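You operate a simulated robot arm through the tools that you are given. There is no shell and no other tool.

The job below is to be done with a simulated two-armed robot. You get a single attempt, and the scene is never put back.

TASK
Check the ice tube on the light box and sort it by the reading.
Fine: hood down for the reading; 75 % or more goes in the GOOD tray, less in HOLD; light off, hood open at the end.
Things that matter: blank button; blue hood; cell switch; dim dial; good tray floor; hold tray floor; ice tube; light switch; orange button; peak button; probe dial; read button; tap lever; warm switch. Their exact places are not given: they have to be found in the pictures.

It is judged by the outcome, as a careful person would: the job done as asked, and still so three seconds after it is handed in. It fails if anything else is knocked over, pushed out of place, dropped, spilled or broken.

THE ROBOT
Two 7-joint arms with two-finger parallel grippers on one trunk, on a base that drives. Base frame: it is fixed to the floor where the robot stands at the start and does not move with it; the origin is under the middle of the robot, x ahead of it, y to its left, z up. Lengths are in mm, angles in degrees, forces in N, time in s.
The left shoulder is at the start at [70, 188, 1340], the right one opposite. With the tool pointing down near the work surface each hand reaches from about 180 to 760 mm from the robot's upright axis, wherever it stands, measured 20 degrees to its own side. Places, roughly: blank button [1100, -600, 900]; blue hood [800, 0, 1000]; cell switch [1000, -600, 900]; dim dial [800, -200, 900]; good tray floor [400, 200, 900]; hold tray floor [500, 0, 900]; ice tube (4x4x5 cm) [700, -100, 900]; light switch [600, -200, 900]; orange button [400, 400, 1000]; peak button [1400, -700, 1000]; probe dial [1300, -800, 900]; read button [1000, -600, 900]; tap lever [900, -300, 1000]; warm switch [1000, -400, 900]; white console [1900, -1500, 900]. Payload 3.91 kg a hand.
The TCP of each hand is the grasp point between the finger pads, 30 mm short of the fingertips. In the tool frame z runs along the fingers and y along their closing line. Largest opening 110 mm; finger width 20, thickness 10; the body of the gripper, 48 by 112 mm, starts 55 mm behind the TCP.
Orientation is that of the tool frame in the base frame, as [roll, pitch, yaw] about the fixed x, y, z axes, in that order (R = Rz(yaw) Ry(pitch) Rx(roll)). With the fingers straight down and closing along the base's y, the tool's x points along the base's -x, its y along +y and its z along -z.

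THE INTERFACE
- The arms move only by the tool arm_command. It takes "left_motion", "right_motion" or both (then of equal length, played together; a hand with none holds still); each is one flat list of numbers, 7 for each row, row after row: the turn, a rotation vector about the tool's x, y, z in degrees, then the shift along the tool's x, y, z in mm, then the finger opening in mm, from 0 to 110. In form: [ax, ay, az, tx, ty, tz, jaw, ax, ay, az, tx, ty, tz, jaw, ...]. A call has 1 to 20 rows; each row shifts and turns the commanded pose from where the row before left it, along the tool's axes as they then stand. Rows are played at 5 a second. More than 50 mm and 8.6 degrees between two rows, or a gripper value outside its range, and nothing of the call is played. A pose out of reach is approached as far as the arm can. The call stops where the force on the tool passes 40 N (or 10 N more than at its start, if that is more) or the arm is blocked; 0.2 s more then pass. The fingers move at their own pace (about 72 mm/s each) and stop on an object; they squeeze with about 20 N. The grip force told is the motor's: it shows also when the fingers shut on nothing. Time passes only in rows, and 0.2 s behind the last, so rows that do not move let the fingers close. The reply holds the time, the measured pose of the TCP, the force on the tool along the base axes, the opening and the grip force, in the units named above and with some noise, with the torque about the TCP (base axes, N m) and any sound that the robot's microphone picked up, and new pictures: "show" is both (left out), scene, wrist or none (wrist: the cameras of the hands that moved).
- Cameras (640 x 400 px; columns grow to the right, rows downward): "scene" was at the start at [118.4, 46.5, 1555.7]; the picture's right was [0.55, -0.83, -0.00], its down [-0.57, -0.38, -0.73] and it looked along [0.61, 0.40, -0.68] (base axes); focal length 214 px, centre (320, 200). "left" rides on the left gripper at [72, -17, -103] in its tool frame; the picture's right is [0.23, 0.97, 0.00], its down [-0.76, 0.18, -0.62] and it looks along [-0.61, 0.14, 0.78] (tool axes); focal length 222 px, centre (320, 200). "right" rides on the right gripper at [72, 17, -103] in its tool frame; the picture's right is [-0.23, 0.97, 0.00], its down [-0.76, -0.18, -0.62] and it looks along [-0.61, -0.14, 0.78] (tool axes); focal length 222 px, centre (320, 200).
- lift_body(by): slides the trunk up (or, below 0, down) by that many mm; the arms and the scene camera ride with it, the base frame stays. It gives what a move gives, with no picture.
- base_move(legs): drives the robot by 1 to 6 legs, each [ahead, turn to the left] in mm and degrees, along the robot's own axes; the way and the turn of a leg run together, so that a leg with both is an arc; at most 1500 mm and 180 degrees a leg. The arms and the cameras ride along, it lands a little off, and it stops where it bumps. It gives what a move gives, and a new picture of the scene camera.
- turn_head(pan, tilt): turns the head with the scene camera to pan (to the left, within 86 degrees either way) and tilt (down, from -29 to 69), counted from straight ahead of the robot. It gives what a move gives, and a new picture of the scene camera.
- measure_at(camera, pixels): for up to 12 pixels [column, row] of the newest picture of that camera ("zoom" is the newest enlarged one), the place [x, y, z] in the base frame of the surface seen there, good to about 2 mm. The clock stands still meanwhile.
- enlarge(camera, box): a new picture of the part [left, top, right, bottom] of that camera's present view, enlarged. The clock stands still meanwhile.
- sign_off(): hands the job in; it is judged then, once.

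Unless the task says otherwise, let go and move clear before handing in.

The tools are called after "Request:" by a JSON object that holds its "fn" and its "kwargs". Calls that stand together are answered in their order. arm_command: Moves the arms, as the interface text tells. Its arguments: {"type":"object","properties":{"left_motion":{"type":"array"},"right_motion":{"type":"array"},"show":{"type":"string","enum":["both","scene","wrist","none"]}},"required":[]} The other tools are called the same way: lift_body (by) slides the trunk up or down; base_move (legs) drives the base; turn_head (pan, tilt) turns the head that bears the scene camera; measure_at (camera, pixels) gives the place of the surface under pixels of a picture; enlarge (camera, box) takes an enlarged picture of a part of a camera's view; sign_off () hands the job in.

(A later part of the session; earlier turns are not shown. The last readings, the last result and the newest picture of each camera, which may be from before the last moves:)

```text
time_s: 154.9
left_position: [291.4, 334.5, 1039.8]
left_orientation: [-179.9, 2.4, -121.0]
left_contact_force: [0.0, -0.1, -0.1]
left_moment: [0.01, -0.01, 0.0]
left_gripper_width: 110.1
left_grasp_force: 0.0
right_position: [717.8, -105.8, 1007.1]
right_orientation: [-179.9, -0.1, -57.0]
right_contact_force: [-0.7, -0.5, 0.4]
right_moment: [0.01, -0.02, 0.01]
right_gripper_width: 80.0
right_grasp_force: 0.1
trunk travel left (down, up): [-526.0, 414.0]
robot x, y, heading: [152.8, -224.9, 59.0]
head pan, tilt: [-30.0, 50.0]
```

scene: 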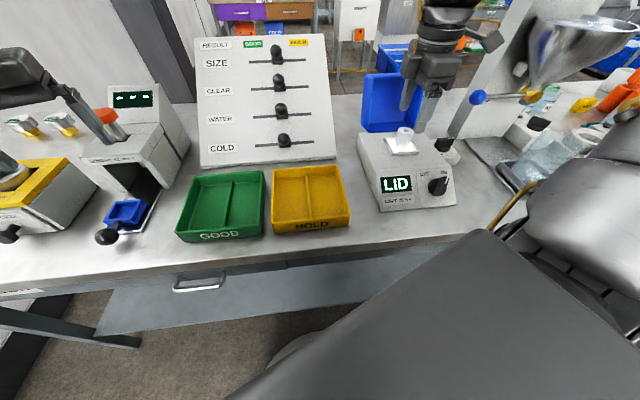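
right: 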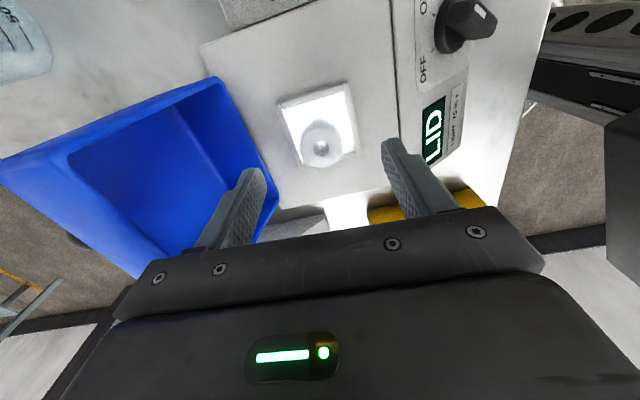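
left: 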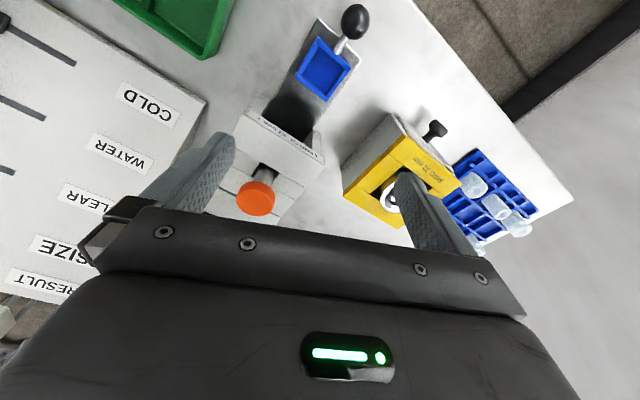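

Centred over the tube. Descending 52 mm with a 55 mm opening.

Request:
{"fn": "arm_command", "kwargs": {"right_motion": [0, 0, 0, 0, 0, 0, 55, 0, 0, 0, 0, 0, 17, 55, 0, 0, 0, 0, 0, 17, 55, 0, 0, 0, 0, 0, 17, 55, 0, 0, 0, 0, 0, 0, 55]}}

Request:
{"fn": "enlarge", "kwargs": {"camera": "scene", "box": [350, 60, 470, 220]}}

```text
time_s: 156.2
left_position: [292.5, 334.2, 1040.5]
left_orientation: [-179.8, 2.3, -121.0]
left_contact_force: [0.0, 0.7, 0.0]
left_moment: [0.04, 0.03, 0.02]
left_gripper_width: 110.3
left_grasp_force: 0.1
right_position: [717.5, -106.6, 957.7]
right_orientation: [179.9, 0.0, -57.0]
right_contact_force: [0.2, -0.3, -0.9]
right_moment: [-0.05, 0.02, -0.02]
right_gripper_width: 54.9
right_grasp_force: 0.0
trunk travel left (down, up): [-526.0, 414.0]
robot x, y, heading: [161.4, -225.0, 59.0]
head pan, tilt: [-30.0, 50.0]
```

scene: 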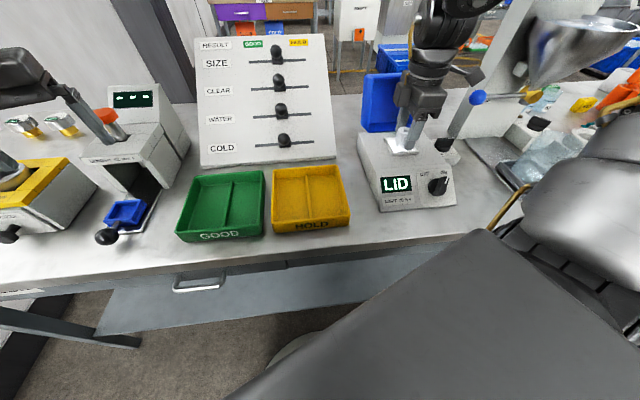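
right: 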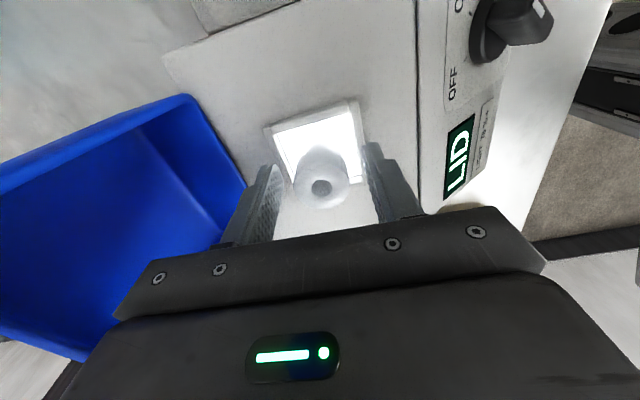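

```text
2.50 times, centred on (410, 140) of scene
```

zoom: 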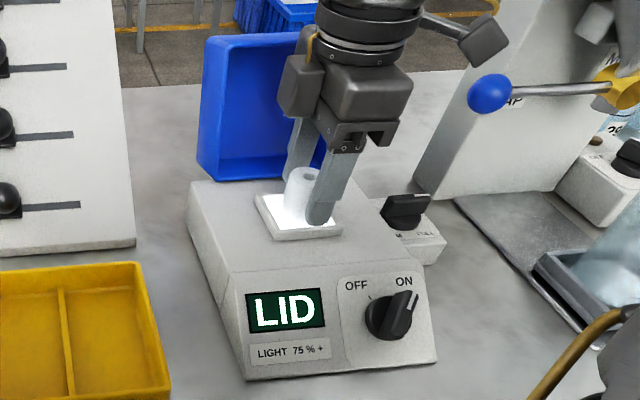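

The tube is between the fingers and both are clear. Closing gently.

Request:
{"fn": "arm_command", "kwargs": {"right_motion": [0, 0, 0, 0, 0, 0, 40, 0, 0, 0, 0, 0, 0, 29, 0, 0, 0, 0, 0, 0, 29, 0, 0, 0, 0, 0, 0, 29], "show": "wrist"}}

```text
time_s: 157.2
left_position: [291.9, 333.1, 1040.2]
left_orientation: [-179.8, 2.4, -121.1]
left_contact_force: [0.0, 0.3, 0.0]
left_moment: [0.01, 0.02, -0.02]
left_gripper_width: 110.1
left_grasp_force: 0.0
right_position: [717.7, -107.3, 956.4]
right_orientation: [179.9, 0.0, -57.0]
right_contact_force: [0.6, -0.2, -0.4]
right_moment: [0.03, -0.01, -0.02]
right_gripper_width: 32.6
right_grasp_force: 20.1
trunk travel left (down, up): [-526.0, 414.0]
robot x, y, heading: [157.9, -225.3, 58.8]
head pan, tilt: [-30.0, 50.0]
```

right: 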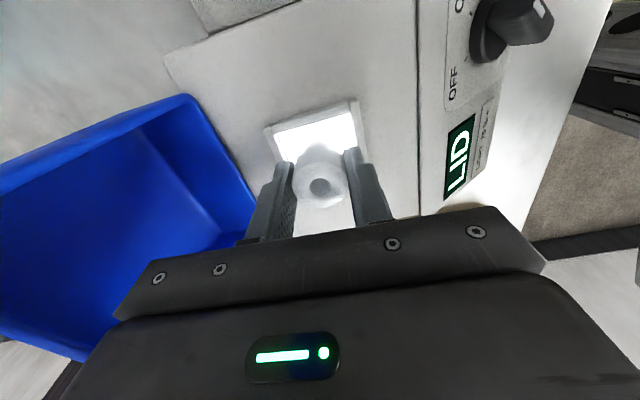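

Gripped at 32.6 mm with 20 N. Lifting straight up.

Request:
{"fn": "arm_command", "kwargs": {"right_motion": [0, 0, 0, 0, 0, -15, 27, 0, 0, 0, 0, 0, -20, 27, 0, 0, 0, 0, 0, -25, 27, 0, 0, 0, 0, 0, -25, 27, 0, 0, 0, 0, 0, 0, 27]}}

```text
time_s: 158.3
left_position: [292.6, 333.0, 1040.1]
left_orientation: [-179.7, 2.3, -121.0]
left_contact_force: [-0.7, -0.7, -0.6]
left_moment: [0.01, 0.0, -0.03]
left_gripper_width: 110.2
left_grasp_force: 0.1
right_position: [717.2, -106.4, 1042.0]
right_orientation: [-180.0, -0.1, -57.0]
right_contact_force: [0.7, -0.2, 0.2]
right_moment: [0.04, 0.0, 0.03]
right_gripper_width: 32.5
right_grasp_force: 20.0
trunk travel left (down, up): [-526.0, 414.0]
robot x, y, heading: [156.1, -227.5, 59.1]
head pan, tilt: [-30.0, 50.0]
```

scene: 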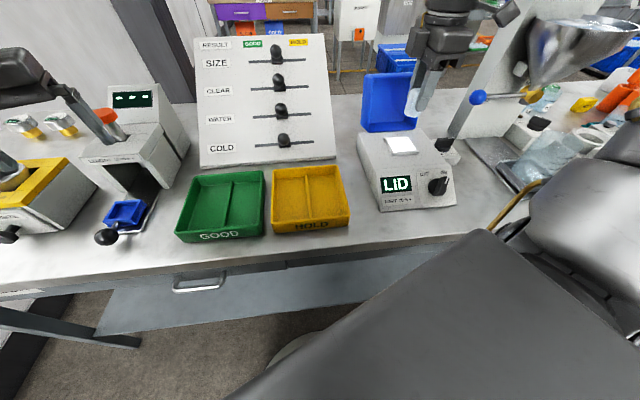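
right: 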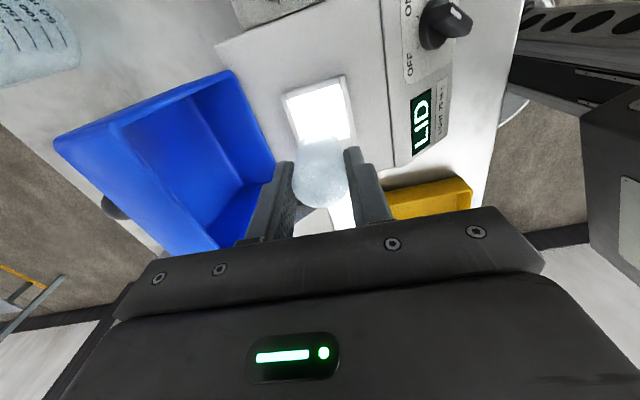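

The tube is held and clear of the box. I'll turn the base 18° left so the HOLD tray comes into the arm's comfortable zone.

Request:
{"fn": "base_move", "kwargs": {"legs": [[0, 18]]}}

Request:
{"fn": "turn_head", "kwargs": {"pan": -40, "tilt": 50}}

```text
time_s: 159.8
left_position: [112.8, 348.0, 1039.0]
left_orientation: [-179.8, 2.3, -102.9]
left_contact_force: [0.0, 1.6, -0.2]
left_moment: [-0.05, -0.01, -0.01]
left_gripper_width: 110.1
left_grasp_force: 0.1
right_position: [652.6, 61.3, 1041.6]
right_orientation: [180.0, 0.0, -38.9]
right_contact_force: [0.2, 0.4, -0.6]
right_moment: [0.0, -0.05, -0.04]
right_gripper_width: 32.1
right_grasp_force: 19.5
trunk travel left (down, up): [-526.0, 414.0]
robot x, y, heading: [156.4, -225.9, 77.0]
head pan, tilt: [-30.0, 50.0]
```

scene: 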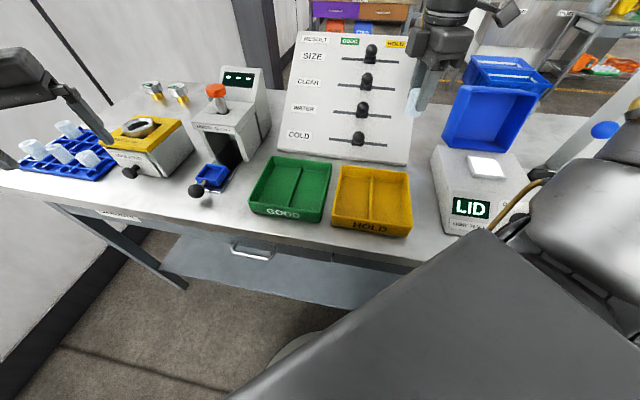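

```text
time_s: 160.5
left_position: [112.6, 347.6, 1039.2]
left_orientation: [-179.8, 2.3, -102.9]
left_contact_force: [0.8, 0.2, 0.4]
left_moment: [-0.03, 0.01, -0.03]
left_gripper_width: 110.5
left_grasp_force: 0.1
right_position: [653.2, 60.3, 1041.7]
right_orientation: [180.0, -0.2, -38.9]
right_contact_force: [-0.6, -0.6, -0.1]
right_moment: [0.0, 0.02, 0.02]
right_gripper_width: 32.6
right_grasp_force: 19.4
trunk travel left (down, up): [-526.0, 414.0]
robot x, y, heading: [162.9, -221.4, 76.9]
head pan, tilt: [-40.0, 50.0]
```

scene: 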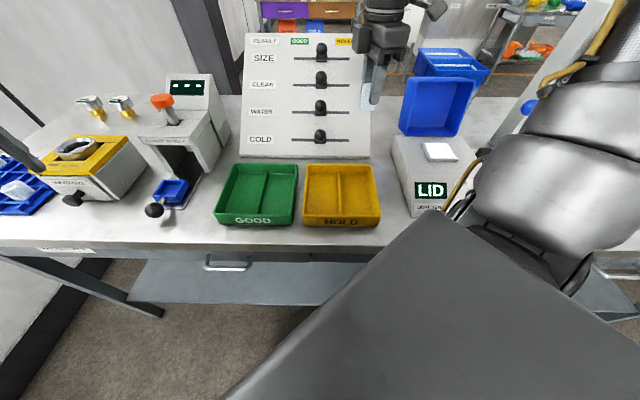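

I'll measure the HOLD tray's compartments to choose a spot.

Request:
{"fn": "measure_at", "kwargs": {"camera": "scene", "pixels": [[360, 195], [345, 195], [376, 195], [358, 175], [362, 210], [339, 190], [322, 195], [305, 212], [380, 212], [372, 166], [304, 166]]}}

```text
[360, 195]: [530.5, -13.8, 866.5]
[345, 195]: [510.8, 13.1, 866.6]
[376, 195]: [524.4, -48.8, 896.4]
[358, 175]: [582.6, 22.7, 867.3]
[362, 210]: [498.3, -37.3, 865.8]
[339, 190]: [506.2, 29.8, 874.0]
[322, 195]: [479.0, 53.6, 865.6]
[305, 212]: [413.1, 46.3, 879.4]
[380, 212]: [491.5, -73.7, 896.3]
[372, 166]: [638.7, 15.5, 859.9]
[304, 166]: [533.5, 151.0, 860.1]
```

The right compartment's centre is at about [522,-4], floor z≈866. Moving the tube over it.

Request:
{"fn": "arm_command", "kwargs": {"right_motion": [0, 0, 0, -15.4, 33.1, 0, 27, 0, 0, 0, -15.4, 33.1, 0, 27, 0, 0, 0, -15.3, 33.1, 0, 27, 0, 0, 0, -15.3, 33.2, 0, 27, 0, 0, 0, 0, 0, 0, 27]}}

```text
time_s: 161.7
left_position: [111.8, 347.7, 1038.5]
left_orientation: [-179.8, 2.4, -102.9]
left_contact_force: [-0.1, 1.4, 0.3]
left_moment: [0.02, -0.02, -0.03]
left_gripper_width: 109.9
left_grasp_force: 0.0
right_position: [522.4, -0.5, 1041.0]
right_orientation: [179.9, -0.1, -38.9]
right_contact_force: [-0.1, 0.6, 0.3]
right_moment: [0.0, 0.0, 0.0]
right_gripper_width: 32.2
right_grasp_force: 19.8
trunk travel left (down, up): [-526.0, 414.0]
robot x, y, heading: [156.8, -226.6, 77.2]
head pan, tilt: [-40.0, 50.0]
```

scene: 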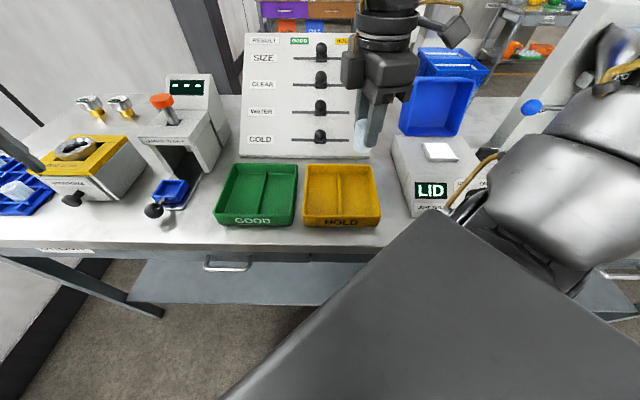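
right: 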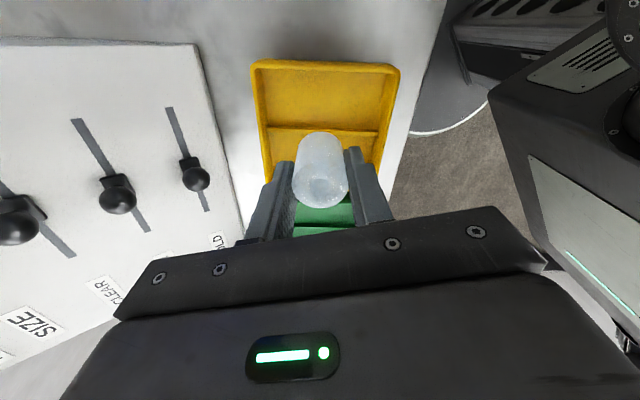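

Right over the compartment with no clipping. Descending in stages.

Request:
{"fn": "arm_command", "kwargs": {"right_motion": [0, 0, 0, 1, 2, 26, 27, 0, 0, 0, 1, 1, 26, 27, 0, 0, 0, 0, 0, 26, 27, 0, 0, 0, 0, 0, 26, 27, 0, 0, 0, 0, 0, 0, 27]}}

Request:
{"fn": "enlarge", "kwargs": {"camera": "scene", "box": [290, 100, 420, 240]}}

```text
time_s: 162.9
left_position: [111.4, 347.2, 1039.0]
left_orientation: [-179.7, 2.2, -103.0]
left_contact_force: [0.2, -0.3, -0.5]
left_moment: [0.03, 0.02, 0.02]
left_gripper_width: 109.7
left_grasp_force: 0.1
right_position: [526.9, 0.5, 980.4]
right_orientation: [179.8, 0.0, -38.9]
right_contact_force: [-0.2, 0.4, -0.5]
right_moment: [0.0, 0.02, 0.02]
right_gripper_width: 32.4
right_grasp_force: 19.7
right hand out of reach, approached as far as the arm can: row 3, 4
trunk travel left (down, up): [-526.0, 414.0]
robot x, y, heading: [161.1, -224.1, 77.0]
head pan, tilt: [-40.0, 50.0]
```

scene: 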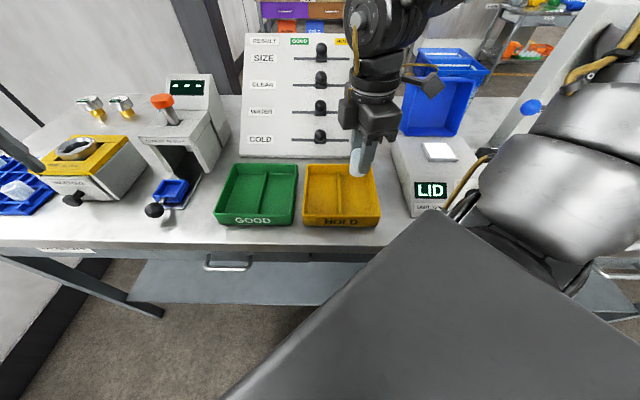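
right: 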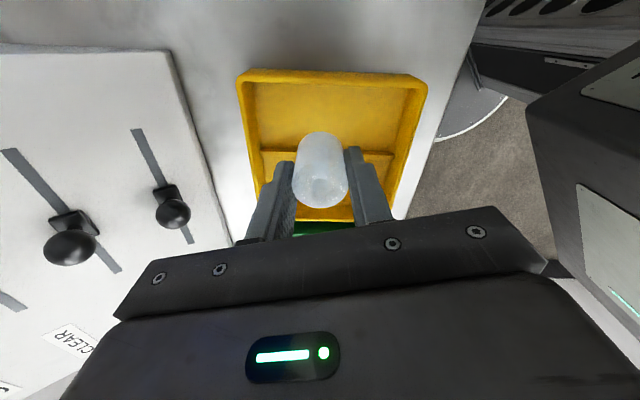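

```text
2.86 times, centred on (355, 170) of scene
```

zoom: 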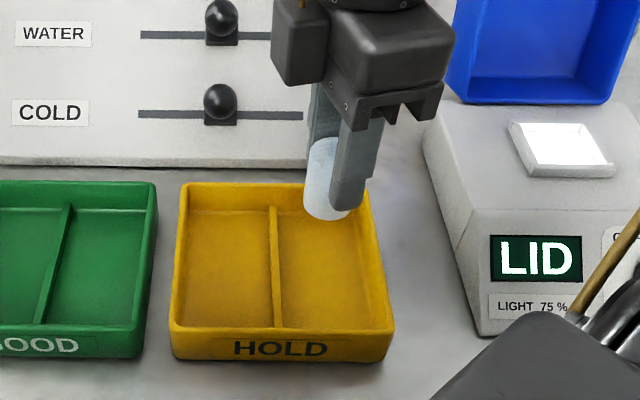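

Down is clipped at z≈980 over the right spot. I'll lower with the trunk instead, but first raise the left hand, since it rides along.

Request:
{"fn": "arm_command", "kwargs": {"left_motion": [0, 0, 0, 0, 0, -40, 110, 0, 0, 0, 0, 0, -40, 110, 0, 0, 0, 0, 0, -40, 110, 0, 0, 0, 0, 0, 0, 110], "show": "wrist"}}

```text
time_s: 163.9
left_position: [106.4, 335.8, 1156.4]
left_orientation: [-179.9, 2.5, -102.9]
left_contact_force: [0.0, 0.0, -0.4]
left_moment: [-0.02, 0.0, -0.01]
left_gripper_width: 109.9
left_grasp_force: 0.0
left hand out of reach, approached as far as the arm can: row 3
right_position: [523.8, 1.2, 980.6]
right_orientation: [-180.0, -0.2, -38.9]
right_contact_force: [0.2, 0.4, -0.5]
right_moment: [-0.03, 0.0, -0.02]
right_gripper_width: 32.5
right_grasp_force: 19.7
trunk travel left (down, up): [-526.0, 414.0]
robot x, y, heading: [158.6, -227.0, 76.9]
head pan, tilt: [-40.0, 50.0]
```

left: 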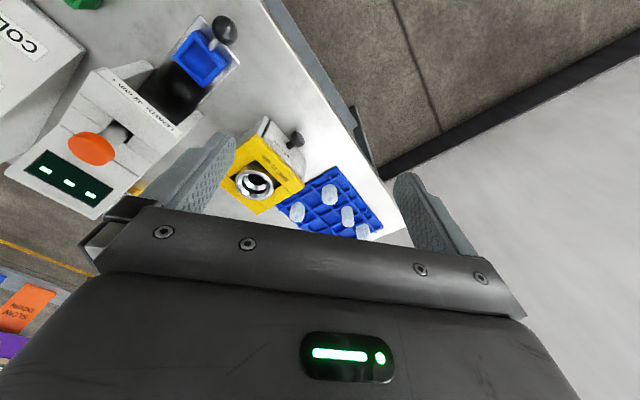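

The left hand is safely up. Before lowering further, I'll check that the right elbow and forearm stay clear of the items on the table.

Request:
{"fn": "turn_head", "kwargs": {"pan": -80, "tilt": 45}}

Request:
{"fn": "measure_at", "kwargs": {"camera": "scene", "pixels": [[320, 200], [260, 180], [200, 150], [150, 120], [100, 100], [380, 220], [60, 90], [240, 220], [180, 200], [120, 160]]}}

```text
time_s: 164.9
left_position: [107.6, 335.4, 1155.6]
left_orientation: [-179.9, 2.6, -102.9]
left_contact_force: [0.3, -0.8, 0.5]
left_moment: [0.01, 0.0, 0.0]
left_gripper_width: 110.2
left_grasp_force: 0.1
right_position: [527.0, 1.1, 979.9]
right_orientation: [180.0, -0.2, -38.9]
right_contact_force: [0.1, -0.4, -0.1]
right_moment: [-0.02, -0.01, 0.0]
right_gripper_width: 32.3
right_grasp_force: 19.7
trunk travel left (down, up): [-526.0, 414.0]
robot x, y, heading: [155.9, -225.7, 77.3]
head pan, tilt: [-80.0, 45.0]
```

scene: 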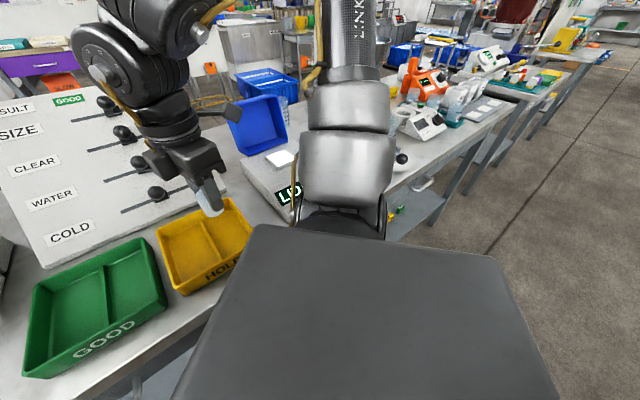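

```text
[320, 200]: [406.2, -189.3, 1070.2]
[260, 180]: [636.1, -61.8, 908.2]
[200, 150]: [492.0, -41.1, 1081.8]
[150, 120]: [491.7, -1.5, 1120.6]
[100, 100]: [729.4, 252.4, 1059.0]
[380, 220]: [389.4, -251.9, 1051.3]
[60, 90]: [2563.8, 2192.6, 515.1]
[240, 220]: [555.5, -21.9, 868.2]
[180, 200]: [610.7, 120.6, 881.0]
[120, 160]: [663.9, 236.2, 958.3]
```

Request:
{"fn": "measure_at", "kwargs": {"camera": "scene", "pixels": [[345, 160], [345, 110], [345, 60], [345, 25], [345, 5], [300, 60], [375, 60]]}}

```text
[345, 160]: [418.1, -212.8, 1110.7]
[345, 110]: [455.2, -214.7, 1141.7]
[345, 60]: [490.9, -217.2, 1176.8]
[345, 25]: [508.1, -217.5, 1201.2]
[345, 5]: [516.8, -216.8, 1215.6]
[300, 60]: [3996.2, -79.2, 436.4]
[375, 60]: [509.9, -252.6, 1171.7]
```

The upper arm stays well above the table (z≥1000 after lowering). Lowering the trunk 60 mm.

Request:
{"fn": "lift_body", "kwargs": {"by": -60}}

Request:
{"fn": "turn_head", "kwargs": {"pan": -45, "tilt": 50}}

Request:
{"fn": "enlarge", "kwargs": {"camera": "scene", "box": [250, 80, 420, 240]}}

```text
time_s: 165.9
left_position: [107.9, 334.8, 1096.2]
left_orientation: [-179.9, 2.6, -102.9]
left_contact_force: [0.6, -0.4, 1.1]
left_moment: [0.01, 0.04, 0.02]
left_gripper_width: 110.0
left_grasp_force: 0.1
right_position: [526.0, 0.8, 920.1]
right_orientation: [179.9, -0.1, -38.8]
right_contact_force: [0.0, 0.7, -1.0]
right_moment: [0.01, -0.03, -0.03]
right_gripper_width: 32.4
right_grasp_force: 19.8
trunk travel left (down, up): [-466.0, 474.0]
robot x, y, heading: [153.9, -222.3, 77.1]
head pan, tilt: [-80.0, 45.0]
```

```text
time_s: 167.0
left_position: [107.1, 334.6, 1098.0]
left_orientation: [-179.9, 2.6, -103.0]
left_contact_force: [-0.5, 0.6, -0.6]
left_moment: [0.0, -0.01, -0.01]
left_gripper_width: 110.1
left_grasp_force: 0.1
right_position: [526.4, 0.6, 920.8]
right_orientation: [179.9, -0.2, -38.9]
right_contact_force: [-0.1, 0.0, 0.4]
right_moment: [0.0, 0.04, 0.0]
right_gripper_width: 32.1
right_grasp_force: 20.1
trunk travel left (down, up): [-466.0, 474.0]
robot x, y, heading: [154.7, -224.5, 77.2]
head pan, tilt: [-45.0, 50.0]
```

scene: 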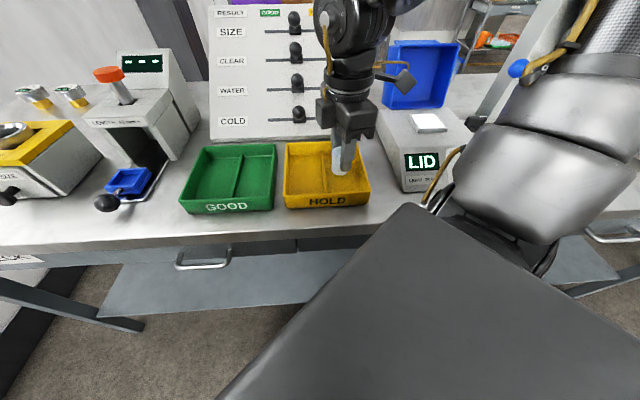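

```text
2.50 times, centred on (335, 160) of scene
```

zoom: 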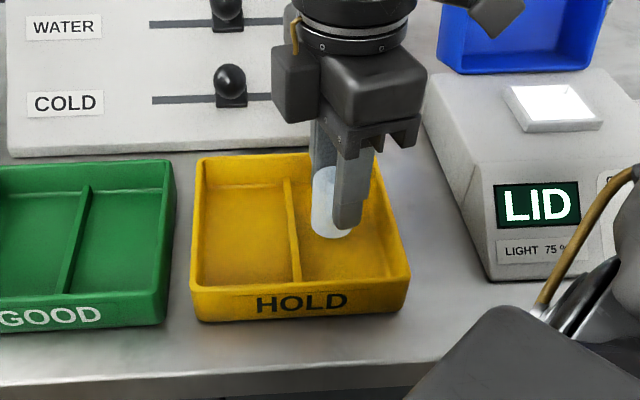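

The tube is inside the right compartment, about 10 mm above the floor. Lowering the last bit.

Request:
{"fn": "lift_body", "kwargs": {"by": -9}}

Request:
{"fn": "arm_command", "kwargs": {"right_motion": [0, 0, 0, 0, 0, 0, 27], "show": "both"}}

Request:
{"fn": "enlarge", "kwargs": {"camera": "scene", "box": [250, 80, 420, 240]}}

```text
time_s: 167.5
left_position: [107.7, 334.4, 1088.3]
left_orientation: [-180.0, 2.6, -102.9]
left_contact_force: [0.6, -0.8, -0.3]
left_moment: [0.0, 0.01, -0.01]
left_gripper_width: 109.9
left_grasp_force: 0.1
right_position: [527.2, 0.7, 911.6]
right_orientation: [179.9, -0.2, -38.8]
right_contact_force: [0.5, 0.6, -0.1]
right_moment: [-0.04, 0.01, -0.02]
right_gripper_width: 32.4
right_grasp_force: 20.0
trunk travel left (down, up): [-457.0, 483.0]
robot x, y, heading: [155.7, -224.7, 76.9]
head pan, tilt: [-45.0, 50.0]
```

```text
time_s: 167.9
left_position: [108.1, 336.5, 1086.7]
left_orientation: [-179.9, 2.6, -103.0]
left_contact_force: [0.7, 0.1, 0.1]
left_moment: [0.02, -0.02, 0.01]
left_gripper_width: 110.0
left_grasp_force: 0.0
right_position: [526.8, 1.2, 910.8]
right_orientation: [179.9, -0.1, -38.9]
right_contact_force: [0.4, -0.2, -0.7]
right_moment: [-0.02, 0.0, 0.03]
right_gripper_width: 32.3
right_grasp_force: 19.5
trunk travel left (down, up): [-457.0, 483.0]
robot x, y, heading: [158.2, -223.9, 77.1]
head pan, tilt: [-45.0, 50.0]
```

scene: 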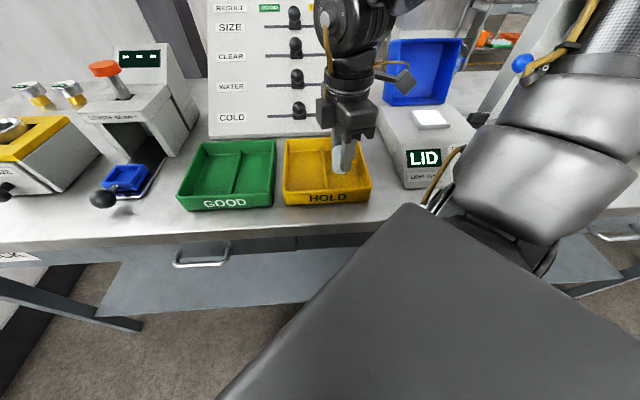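
right: 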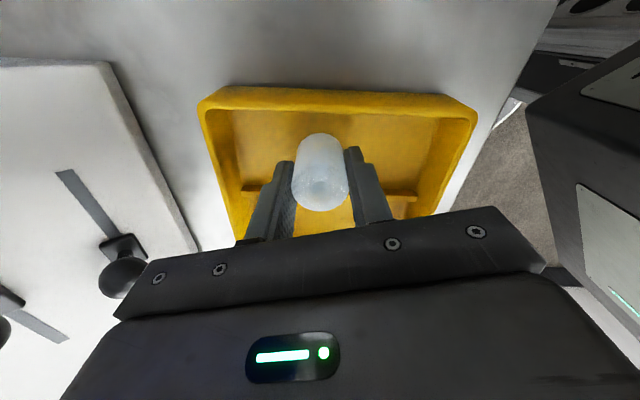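

```text
2.50 times, centred on (335, 160) of scene
```

zoom: 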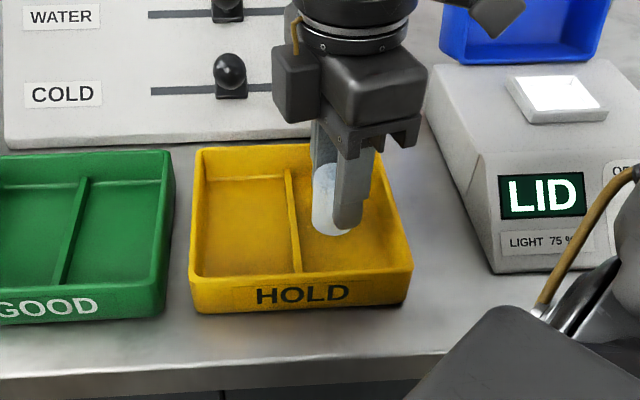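

No contact force yet. I'll lower 3 mm more.

Request:
{"fn": "lift_body", "kwargs": {"by": -3}}

Request:
{"fn": "arm_command", "kwargs": {"right_motion": [0, 0, 0, 0, 0, 0, 27], "show": "none"}}

```text
time_s: 168.5
left_position: [108.3, 336.7, 1083.5]
left_orientation: [-179.9, 2.6, -102.9]
left_contact_force: [-0.5, -0.4, -0.3]
left_moment: [0.01, 0.01, 0.02]
left_gripper_width: 110.2
left_grasp_force: 0.0
right_position: [525.7, 0.5, 908.2]
right_orientation: [179.9, -0.1, -38.9]
right_contact_force: [-0.7, 0.2, 1.0]
right_moment: [0.01, -0.01, 0.0]
right_gripper_width: 32.4
right_grasp_force: 20.3
trunk travel left (down, up): [-454.0, 486.0]
robot x, y, heading: [159.1, -223.4, 76.9]
head pan, tilt: [-45.0, 50.0]
```

```text
time_s: 168.9
left_position: [108.1, 334.2, 1084.3]
left_orientation: [-180.0, 2.7, -102.9]
left_contact_force: [-0.8, 0.5, -0.8]
left_moment: [-0.02, 0.01, 0.0]
left_gripper_width: 110.1
left_grasp_force: 0.1
right_position: [526.7, 0.6, 909.3]
right_orientation: [179.9, -0.1, -38.8]
right_contact_force: [-0.1, 0.8, 1.0]
right_moment: [0.01, -0.01, 0.01]
right_gripper_width: 32.2
right_grasp_force: 20.2
trunk travel left (down, up): [-454.0, 486.0]
robot x, y, heading: [156.1, -220.4, 76.9]
head pan, tilt: [-45.0, 50.0]
```

The tube should be on the floor now. Opening the fingers slowly.

Request:
{"fn": "arm_command", "kwargs": {"right_motion": [0, 0, 0, 0, 0, 0, 34, 0, 0, 0, 0, 0, 0, 38, 0, 0, 0, 0, 0, 0, 46, 0, 0, 0, 0, 0, 0, 50, 0, 0, 0, 0, 0, 0, 50]}}

Request:
{"fn": "enlarge", "kwargs": {"camera": "scene", "box": [250, 80, 420, 240]}}

```text
time_s: 170.1
left_position: [106.9, 334.5, 1084.3]
left_orientation: [-179.9, 2.6, -102.9]
left_contact_force: [-0.5, 0.2, -0.5]
left_moment: [-0.02, -0.01, 0.04]
left_gripper_width: 109.8
left_grasp_force: 0.0
right_position: [526.4, 0.7, 907.7]
right_orientation: [179.8, -0.1, -38.8]
right_contact_force: [0.0, -0.2, 0.3]
right_moment: [0.01, -0.02, 0.01]
right_gripper_width: 50.3
right_grasp_force: 0.1
trunk travel left (down, up): [-454.0, 486.0]
robot x, y, heading: [154.8, -227.6, 77.2]
head pan, tilt: [-45.0, 50.0]
```

scene: 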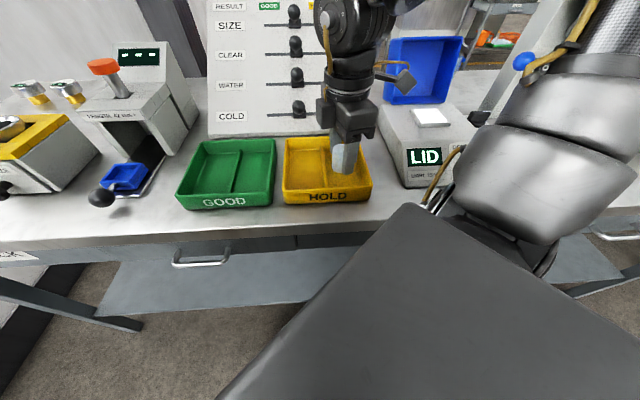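
right: 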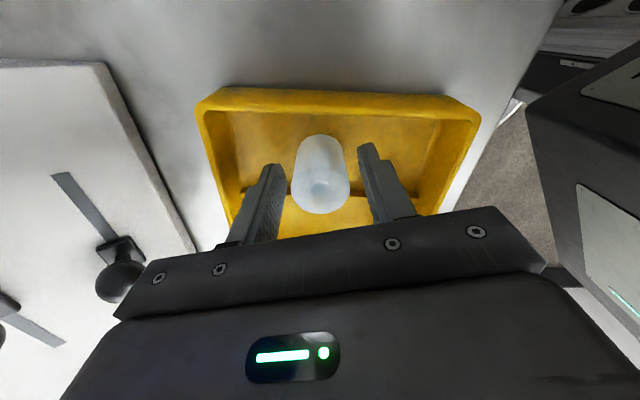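

```text
2.50 times, centred on (335, 160) of scene
```

zoom: 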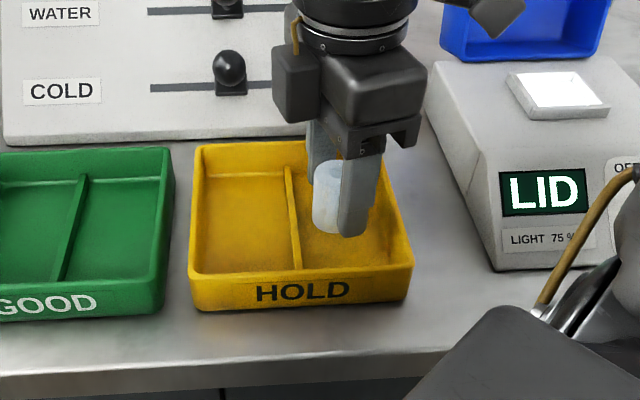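

The tube stands freely in HOLD. Raising the hand straight up with the trunk.

Request:
{"fn": "lift_body", "kwargs": {"by": 120}}

Request:
{"fn": "arm_command", "kwargs": {"right_motion": [0, 0, 0, 0, 0, 0, 50]}}

Request:
{"fn": "enlarge", "kwargs": {"camera": "scene", "box": [250, 80, 450, 260]}}

```text
time_s: 171.6
left_position: [107.3, 335.8, 1203.3]
left_orientation: [-179.9, 2.7, -102.8]
left_contact_force: [0.3, -0.5, -1.0]
left_moment: [-0.03, -0.01, -0.01]
left_gripper_width: 109.9
left_grasp_force: 0.1
right_position: [527.5, 0.5, 1029.0]
right_orientation: [179.9, -0.2, -38.8]
right_contact_force: [-1.3, -0.8, 0.2]
right_moment: [0.01, -0.02, 0.01]
right_gripper_width: 50.6
right_grasp_force: 0.2
trunk travel left (down, up): [-574.0, 366.0]
robot x, y, heading: [153.3, -225.5, 77.2]
head pan, tilt: [-45.0, 50.0]
```

```text
time_s: 172.0
left_position: [108.7, 335.6, 1205.8]
left_orientation: [-179.9, 2.6, -102.9]
left_contact_force: [1.0, -0.5, 0.1]
left_moment: [0.01, 0.02, 0.01]
left_gripper_width: 110.1
left_grasp_force: 0.2
right_position: [525.7, -0.3, 1028.3]
right_orientation: [179.9, -0.1, -39.0]
right_contact_force: [0.0, 1.0, 0.3]
right_moment: [-0.01, -0.01, 0.05]
right_gripper_width: 50.0
right_grasp_force: 0.0
trunk travel left (down, up): [-574.0, 366.0]
robot x, y, heading: [152.0, -225.8, 77.2]
head pan, tilt: [-45.0, 50.0]
```

scene: 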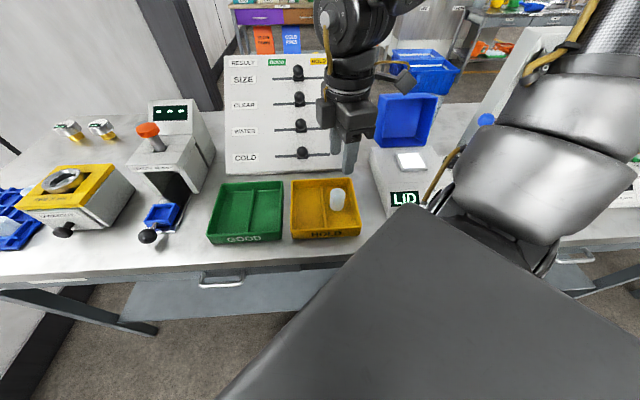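
right: 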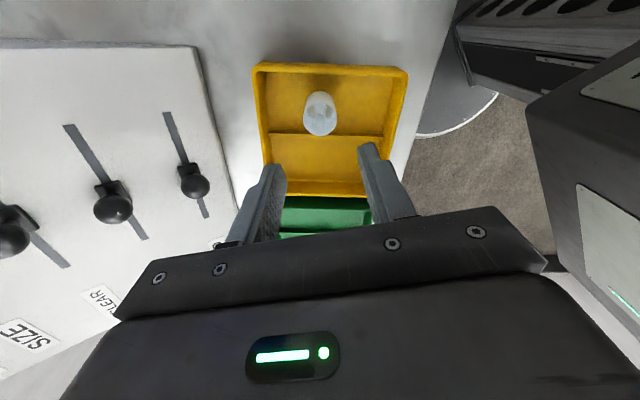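

```text
2.22 times, centred on (350, 170) of scene
```

zoom: 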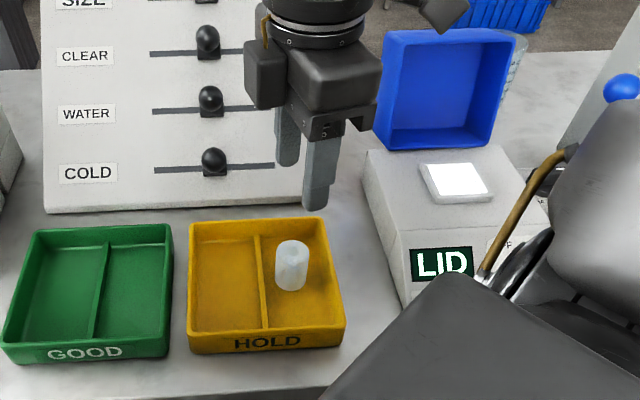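

The tube is in HOLD. Now the light switch: I'll turn the base 30° right so the switch comes into the arm's comfortable zone, then push its bar to OFF with closed fingers.

Request:
{"fn": "base_move", "kwargs": {"legs": [[0, -30]]}}

Request:
{"fn": "turn_head", "kwargs": {"pan": -30, "tilt": 55}}

Request:
{"fn": "arm_command", "kwargs": {"right_motion": [0, 0, -7, 0, 0, 0, 0, 0, 0, -7, 0, 0, 0, 0, 0, 0, 0, 0, 0, 0, 0]}}

```text
time_s: 173.8
left_position: [390.9, 285.3, 1203.9]
left_orientation: [-179.9, 2.5, -132.6]
left_contact_force: [0.1, 0.8, -0.2]
left_moment: [-0.01, 0.0, 0.03]
left_gripper_width: 110.0
left_grasp_force: 0.1
right_position: [590.0, -212.3, 1028.4]
right_orientation: [180.0, -0.1, -68.6]
right_contact_force: [0.0, 0.5, 0.3]
right_moment: [0.02, 0.0, 0.01]
right_gripper_width: 50.1
right_grasp_force: 0.1
trunk travel left (down, up): [-574.0, 366.0]
robot x, y, heading: [159.1, -223.3, 47.3]
head pan, tilt: [-45.0, 50.0]
```

scene: 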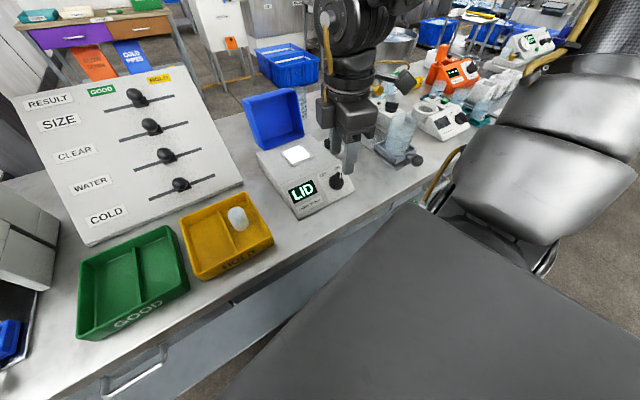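

```text
time_s: 174.6
left_position: [391.0, 284.9, 1203.2]
left_orientation: [-179.9, 2.6, -132.7]
left_contact_force: [0.1, -1.0, 0.8]
left_moment: [0.01, 0.01, -0.01]
left_gripper_width: 110.2
left_grasp_force: 0.1
right_position: [589.7, -211.1, 1027.4]
right_orientation: [179.9, -0.1, -68.6]
right_contact_force: [-0.2, 0.7, 0.1]
right_moment: [0.01, 0.0, 0.02]
right_gripper_width: 50.1
right_grasp_force: 0.1
trunk travel left (down, up): [-574.0, 366.0]
robot x, y, heading: [156.2, -225.9, 47.4]
head pan, tilt: [-30.0, 55.0]
```

scene: 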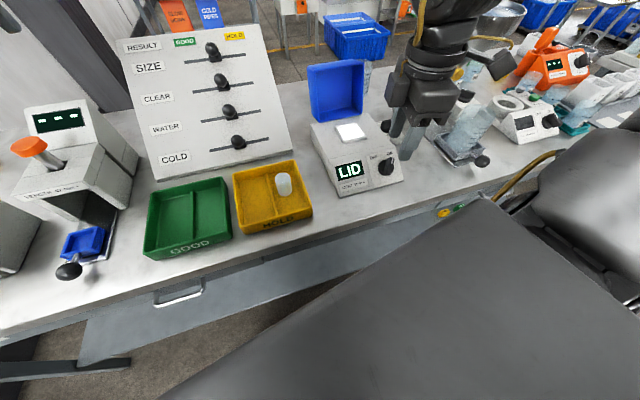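

```text
time_s: 175.4
left_position: [391.6, 285.6, 1204.1]
left_orientation: [-179.9, 2.6, -132.7]
left_contact_force: [0.3, -0.1, 0.3]
left_moment: [-0.01, 0.01, 0.01]
left_gripper_width: 110.0
left_grasp_force: 0.1
right_position: [589.2, -212.4, 1027.8]
right_orientation: [179.8, -0.2, -54.6]
right_contact_force: [0.5, 0.1, -0.2]
right_moment: [0.01, -0.01, 0.01]
right_gripper_width: 0.0
right_grasp_force: 19.8
trunk travel left (down, up): [-574.0, 366.0]
robot x, y, heading: [157.2, -226.5, 47.4]
head pan, tilt: [-30.0, 55.0]
```

scene: 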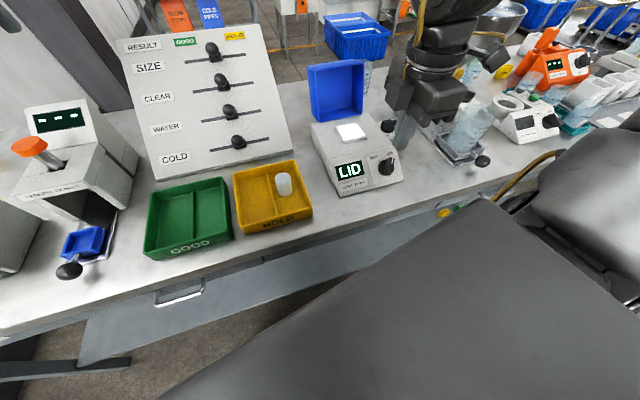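
right: 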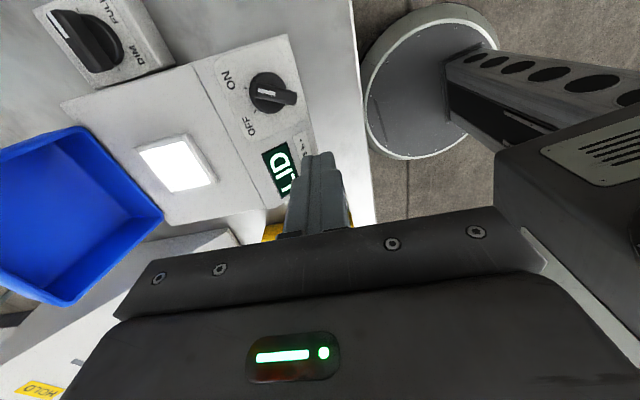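

The hand is over the box's front with fingers closed. I'll measure the switch bar in the right view (around (272,92)).

Request:
{"fn": "enlarge", "kwargs": {"camera": "right", "box": [210, 40, 320, 150]}}

Request:
{"fn": "measure_at", "kwargs": {"camera": "zoom", "pixels": [[260, 170], [300, 170], [345, 185], [370, 190], [330, 170], [290, 200], [240, 180], [320, 230], [200, 300], [180, 150]]}}

```text
3.64 times, centred on (265, 95) of right
```

zoom: 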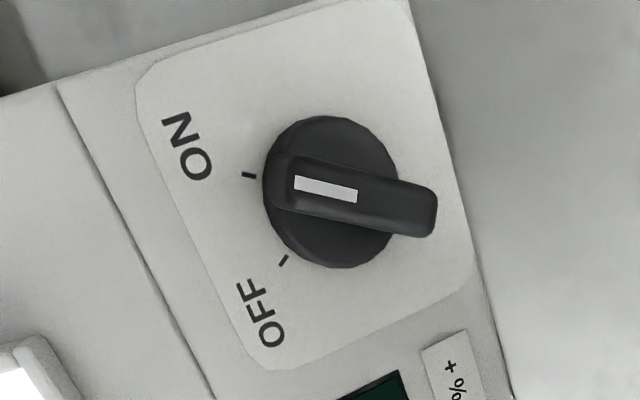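

```text
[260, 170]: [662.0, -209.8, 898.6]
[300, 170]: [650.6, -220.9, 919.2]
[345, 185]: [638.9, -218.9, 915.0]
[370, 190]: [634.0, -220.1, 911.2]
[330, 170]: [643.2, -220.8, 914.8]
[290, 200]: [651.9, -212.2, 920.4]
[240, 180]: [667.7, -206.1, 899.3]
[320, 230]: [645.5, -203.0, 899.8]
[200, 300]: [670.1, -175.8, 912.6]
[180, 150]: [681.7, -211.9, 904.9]
```

The bar points to ON (26° right), with its upper end at u≈410, v≈551. I'll position the closed fingers to the right of its upper end, above first.

Request:
{"fn": "arm_command", "kwargs": {"right_motion": [0, 0, 0, 35, -27, 0, 0, 0, 0, 0, 35, -27, 0, 0, 0, 0, 0, 0, 0, 0, 0], "show": "wrist"}}

```text
time_s: 176.2
left_position: [391.3, 285.8, 1204.9]
left_orientation: [-179.8, 2.6, -132.6]
left_contact_force: [-0.4, 0.4, 0.4]
left_moment: [0.01, -0.01, 0.0]
left_gripper_width: 110.1
left_grasp_force: 0.0
right_position: [674.4, -239.4, 1029.3]
right_orientation: [179.9, -0.3, -54.6]
right_contact_force: [0.6, -0.2, -0.5]
right_moment: [0.0, -0.02, -0.03]
right_gripper_width: 0.3
right_grasp_force: 20.4
trunk travel left (down, up): [-574.0, 366.0]
robot x, y, heading: [155.1, -222.7, 47.2]
head pan, tilt: [-30.0, 55.0]
```

right: 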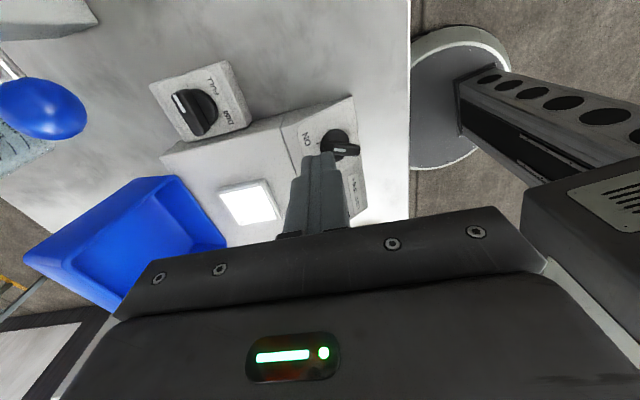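

Positioned at u≈415, v≈583. Before lowering the trunk, a quick look at the elbow side.

Request:
{"fn": "turn_head", "kwargs": {"pan": -70, "tilt": 40}}

Request:
{"fn": "measure_at", "kwargs": {"camera": "scene", "pixels": [[320, 250], [300, 200], [280, 150], [260, 100], [240, 60], [200, 200], [350, 200], [220, 120]]}}

```text
time_s: 177.3
left_position: [392.1, 284.6, 1204.7]
left_orientation: [-179.9, 2.6, -132.5]
left_contact_force: [0.3, 1.0, 0.0]
left_moment: [-0.01, 0.03, 0.03]
left_gripper_width: 110.1
left_grasp_force: 0.1
right_position: [674.8, -239.1, 1029.1]
right_orientation: [179.9, -0.1, -54.6]
right_contact_force: [0.1, 0.3, 0.1]
right_moment: [0.02, 0.02, -0.01]
right_gripper_width: 0.3
right_grasp_force: 20.4
trunk travel left (down, up): [-574.0, 366.0]
robot x, y, heading: [155.9, -225.5, 47.1]
head pan, tilt: [-70.0, 40.0]
```

scene: 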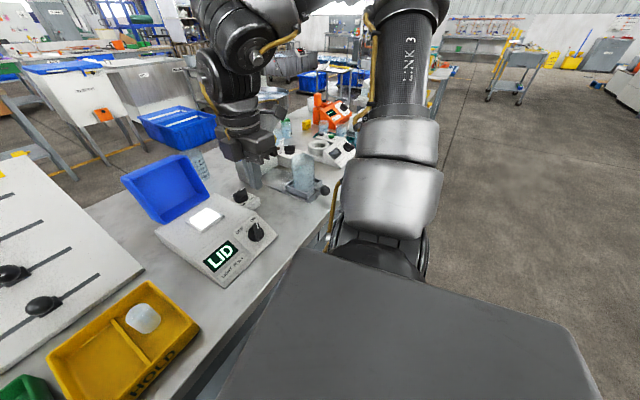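

```text
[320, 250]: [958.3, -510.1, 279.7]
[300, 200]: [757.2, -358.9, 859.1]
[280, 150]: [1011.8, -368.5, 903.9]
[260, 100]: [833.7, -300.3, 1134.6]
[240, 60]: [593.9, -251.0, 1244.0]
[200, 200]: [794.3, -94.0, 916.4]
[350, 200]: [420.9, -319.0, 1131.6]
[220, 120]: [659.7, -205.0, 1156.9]
```

The arm is well above everything. Lowering the trunk 80 mm.

Request:
{"fn": "lift_body", "kwargs": {"by": -80}}

Request:
{"fn": "turn_head", "kwargs": {"pan": -50, "tilt": 55}}

Request:
{"fn": "enlarge", "kwargs": {"camera": "scene", "box": [220, 60, 380, 220]}}

```text
time_s: 178.4
left_position: [391.5, 285.6, 1123.2]
left_orientation: [-179.8, 2.6, -132.5]
left_contact_force: [0.6, 0.2, 0.0]
left_moment: [-0.01, 0.02, 0.01]
left_gripper_width: 109.9
left_grasp_force: 0.0
right_position: [674.6, -238.7, 948.9]
right_orientation: [179.9, 0.0, -54.6]
right_contact_force: [-0.2, -0.2, -0.6]
right_moment: [-0.01, -0.02, 0.0]
right_gripper_width: 0.0
right_grasp_force: 20.1
trunk travel left (down, up): [-494.0, 446.0]
robot x, y, heading: [157.4, -224.9, 47.3]
head pan, tilt: [-70.0, 40.0]
```

```text
time_s: 179.3
left_position: [391.5, 286.4, 1124.0]
left_orientation: [-179.9, 2.6, -132.8]
left_contact_force: [0.3, 0.0, -0.1]
left_moment: [-0.01, 0.04, 0.03]
left_gripper_width: 110.0
left_grasp_force: 0.1
right_position: [674.2, -238.4, 948.9]
right_orientation: [179.9, -0.2, -54.6]
right_contact_force: [0.4, -1.0, -0.9]
right_moment: [0.01, -0.02, 0.0]
right_gripper_width: 0.3
right_grasp_force: 19.6
trunk travel left (down, up): [-494.0, 446.0]
robot x, y, heading: [158.0, -227.5, 47.3]
head pan, tilt: [-50.0, 55.0]
```

scene: 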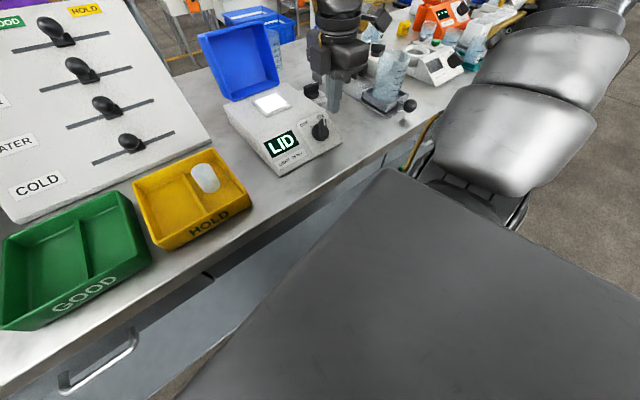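

```text
2.50 times, centred on (300, 140) of scene
```

zoom: 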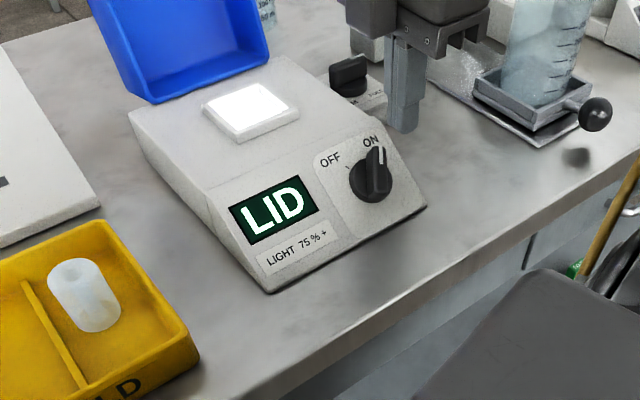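

The fingertips are just right of the ON end of the bar, z≈919. Lowering 14 mm more, so they sit beside the bar.

Request:
{"fn": "lift_body", "kwargs": {"by": -14}}

Request:
{"fn": "arm_command", "kwargs": {"right_motion": [0, 0, 0, 0, 0, 0, 0]}}

Request:
{"fn": "enlarge", "kwargs": {"camera": "scene", "box": [250, 70, 380, 200]}}

```text
time_s: 179.9
left_position: [391.4, 285.9, 1110.1]
left_orientation: [-179.8, 2.6, -132.7]
left_contact_force: [-0.5, -0.1, -0.4]
left_moment: [-0.01, 0.0, -0.02]
left_gripper_width: 110.1
left_grasp_force: 0.0
right_position: [674.8, -239.1, 935.2]
right_orientation: [179.9, -0.1, -54.6]
right_contact_force: [0.4, 0.5, 0.2]
right_moment: [0.03, 0.01, 0.02]
right_gripper_width: 0.2
right_grasp_force: 20.3
trunk travel left (down, up): [-480.0, 460.0]
robot x, y, heading: [158.8, -222.3, 47.6]
head pan, tilt: [-50.0, 55.0]
```

```text
time_s: 180.3
left_position: [391.9, 286.2, 1110.8]
left_orientation: [-179.9, 2.7, -132.8]
left_contact_force: [-0.8, 0.7, -0.7]
left_moment: [-0.01, 0.0, -0.01]
left_gripper_width: 109.8
left_grasp_force: 0.0
right_position: [675.3, -237.7, 936.1]
right_orientation: [180.0, -0.1, -54.6]
right_contact_force: [0.8, 0.5, 0.1]
right_moment: [0.02, 0.0, 0.03]
right_gripper_width: 0.2
right_grasp_force: 20.1
trunk travel left (down, up): [-480.0, 460.0]
robot x, y, heading: [155.7, -222.4, 47.2]
head pan, tilt: [-50.0, 55.0]
```

scene: 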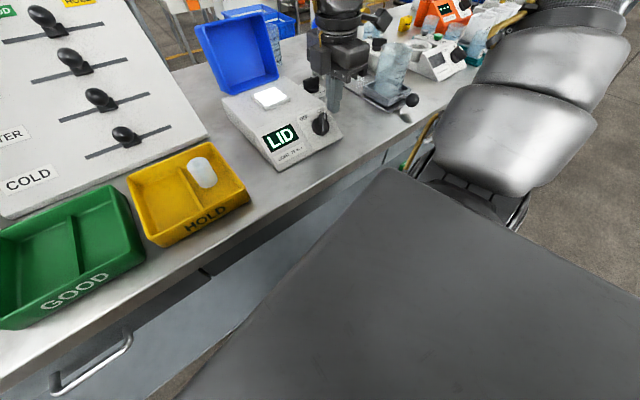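
right: 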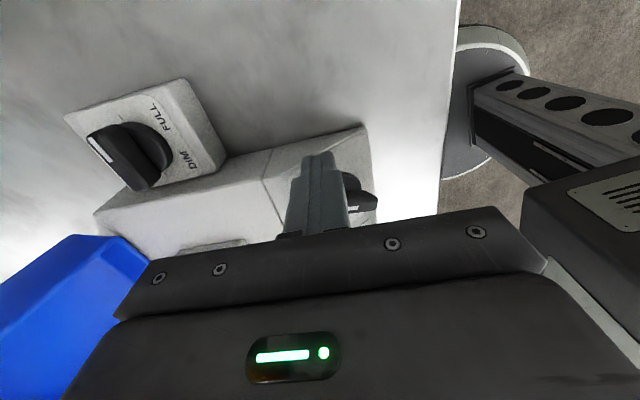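

```text
3.08 times, centred on (315, 135) of scene
```

zoom: 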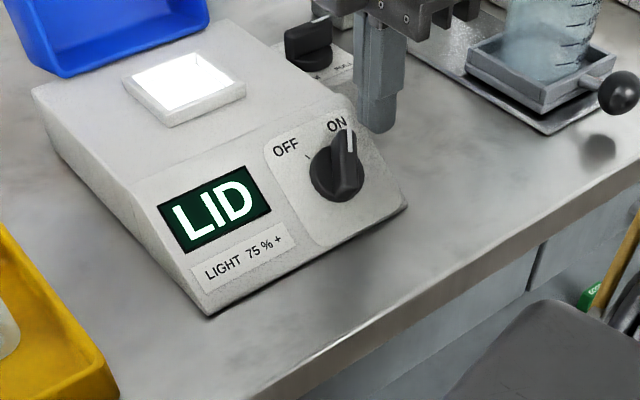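

The fingers stand right beside the bar. Pushing left in small steps.

Request:
{"fn": "arm_command", "kwargs": {"right_motion": [0, 0, 0, -4, 0, 0, 0, 0, 0, 0, -4, 0, 0, 0, 0, 0, 0, -4, 0, 0, 0, 0, 0, 0, -4, 0, 0, 0], "show": "scene"}}

Request:
{"fn": "enlarge", "kwargs": {"camera": "scene", "box": [250, 70, 380, 200]}}

```text
time_s: 181.3
left_position: [392.6, 284.7, 1109.5]
left_orientation: [-179.8, 2.6, -132.7]
left_contact_force: [0.6, 0.0, 0.1]
left_moment: [-0.02, 0.01, -0.01]
left_gripper_width: 109.8
left_grasp_force: 0.1
right_position: [666.5, -227.3, 934.1]
right_orientation: [179.9, -0.1, -54.7]
right_contact_force: [2.8, -0.1, 0.2]
right_moment: [-0.06, -0.06, 0.02]
right_gripper_width: 0.2
right_grasp_force: 19.9
trunk travel left (down, up): [-480.0, 460.0]
robot x, y, heading: [154.0, -222.1, 47.2]
head pan, tilt: [-50.0, 55.0]
```

scene: 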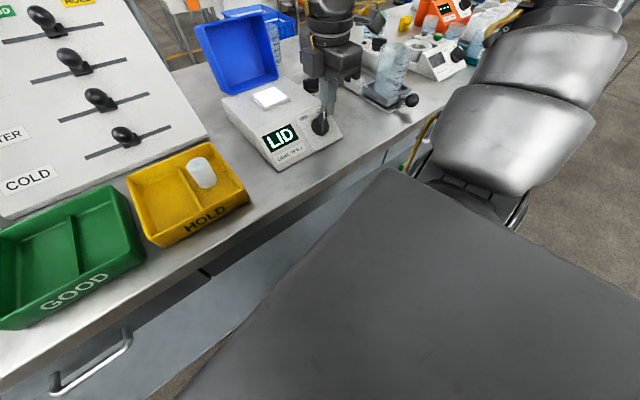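

```text
3.08 times, centred on (315, 135) of scene
```

zoom: 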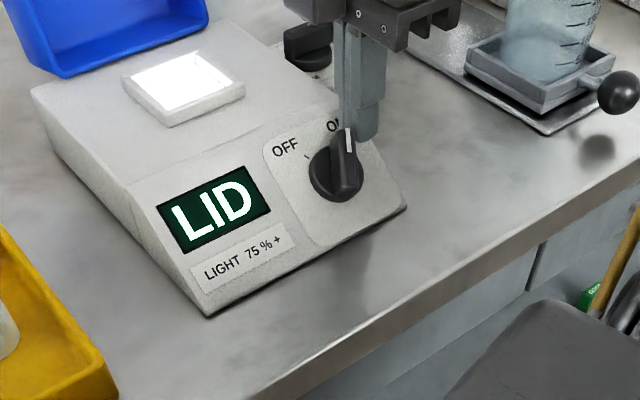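

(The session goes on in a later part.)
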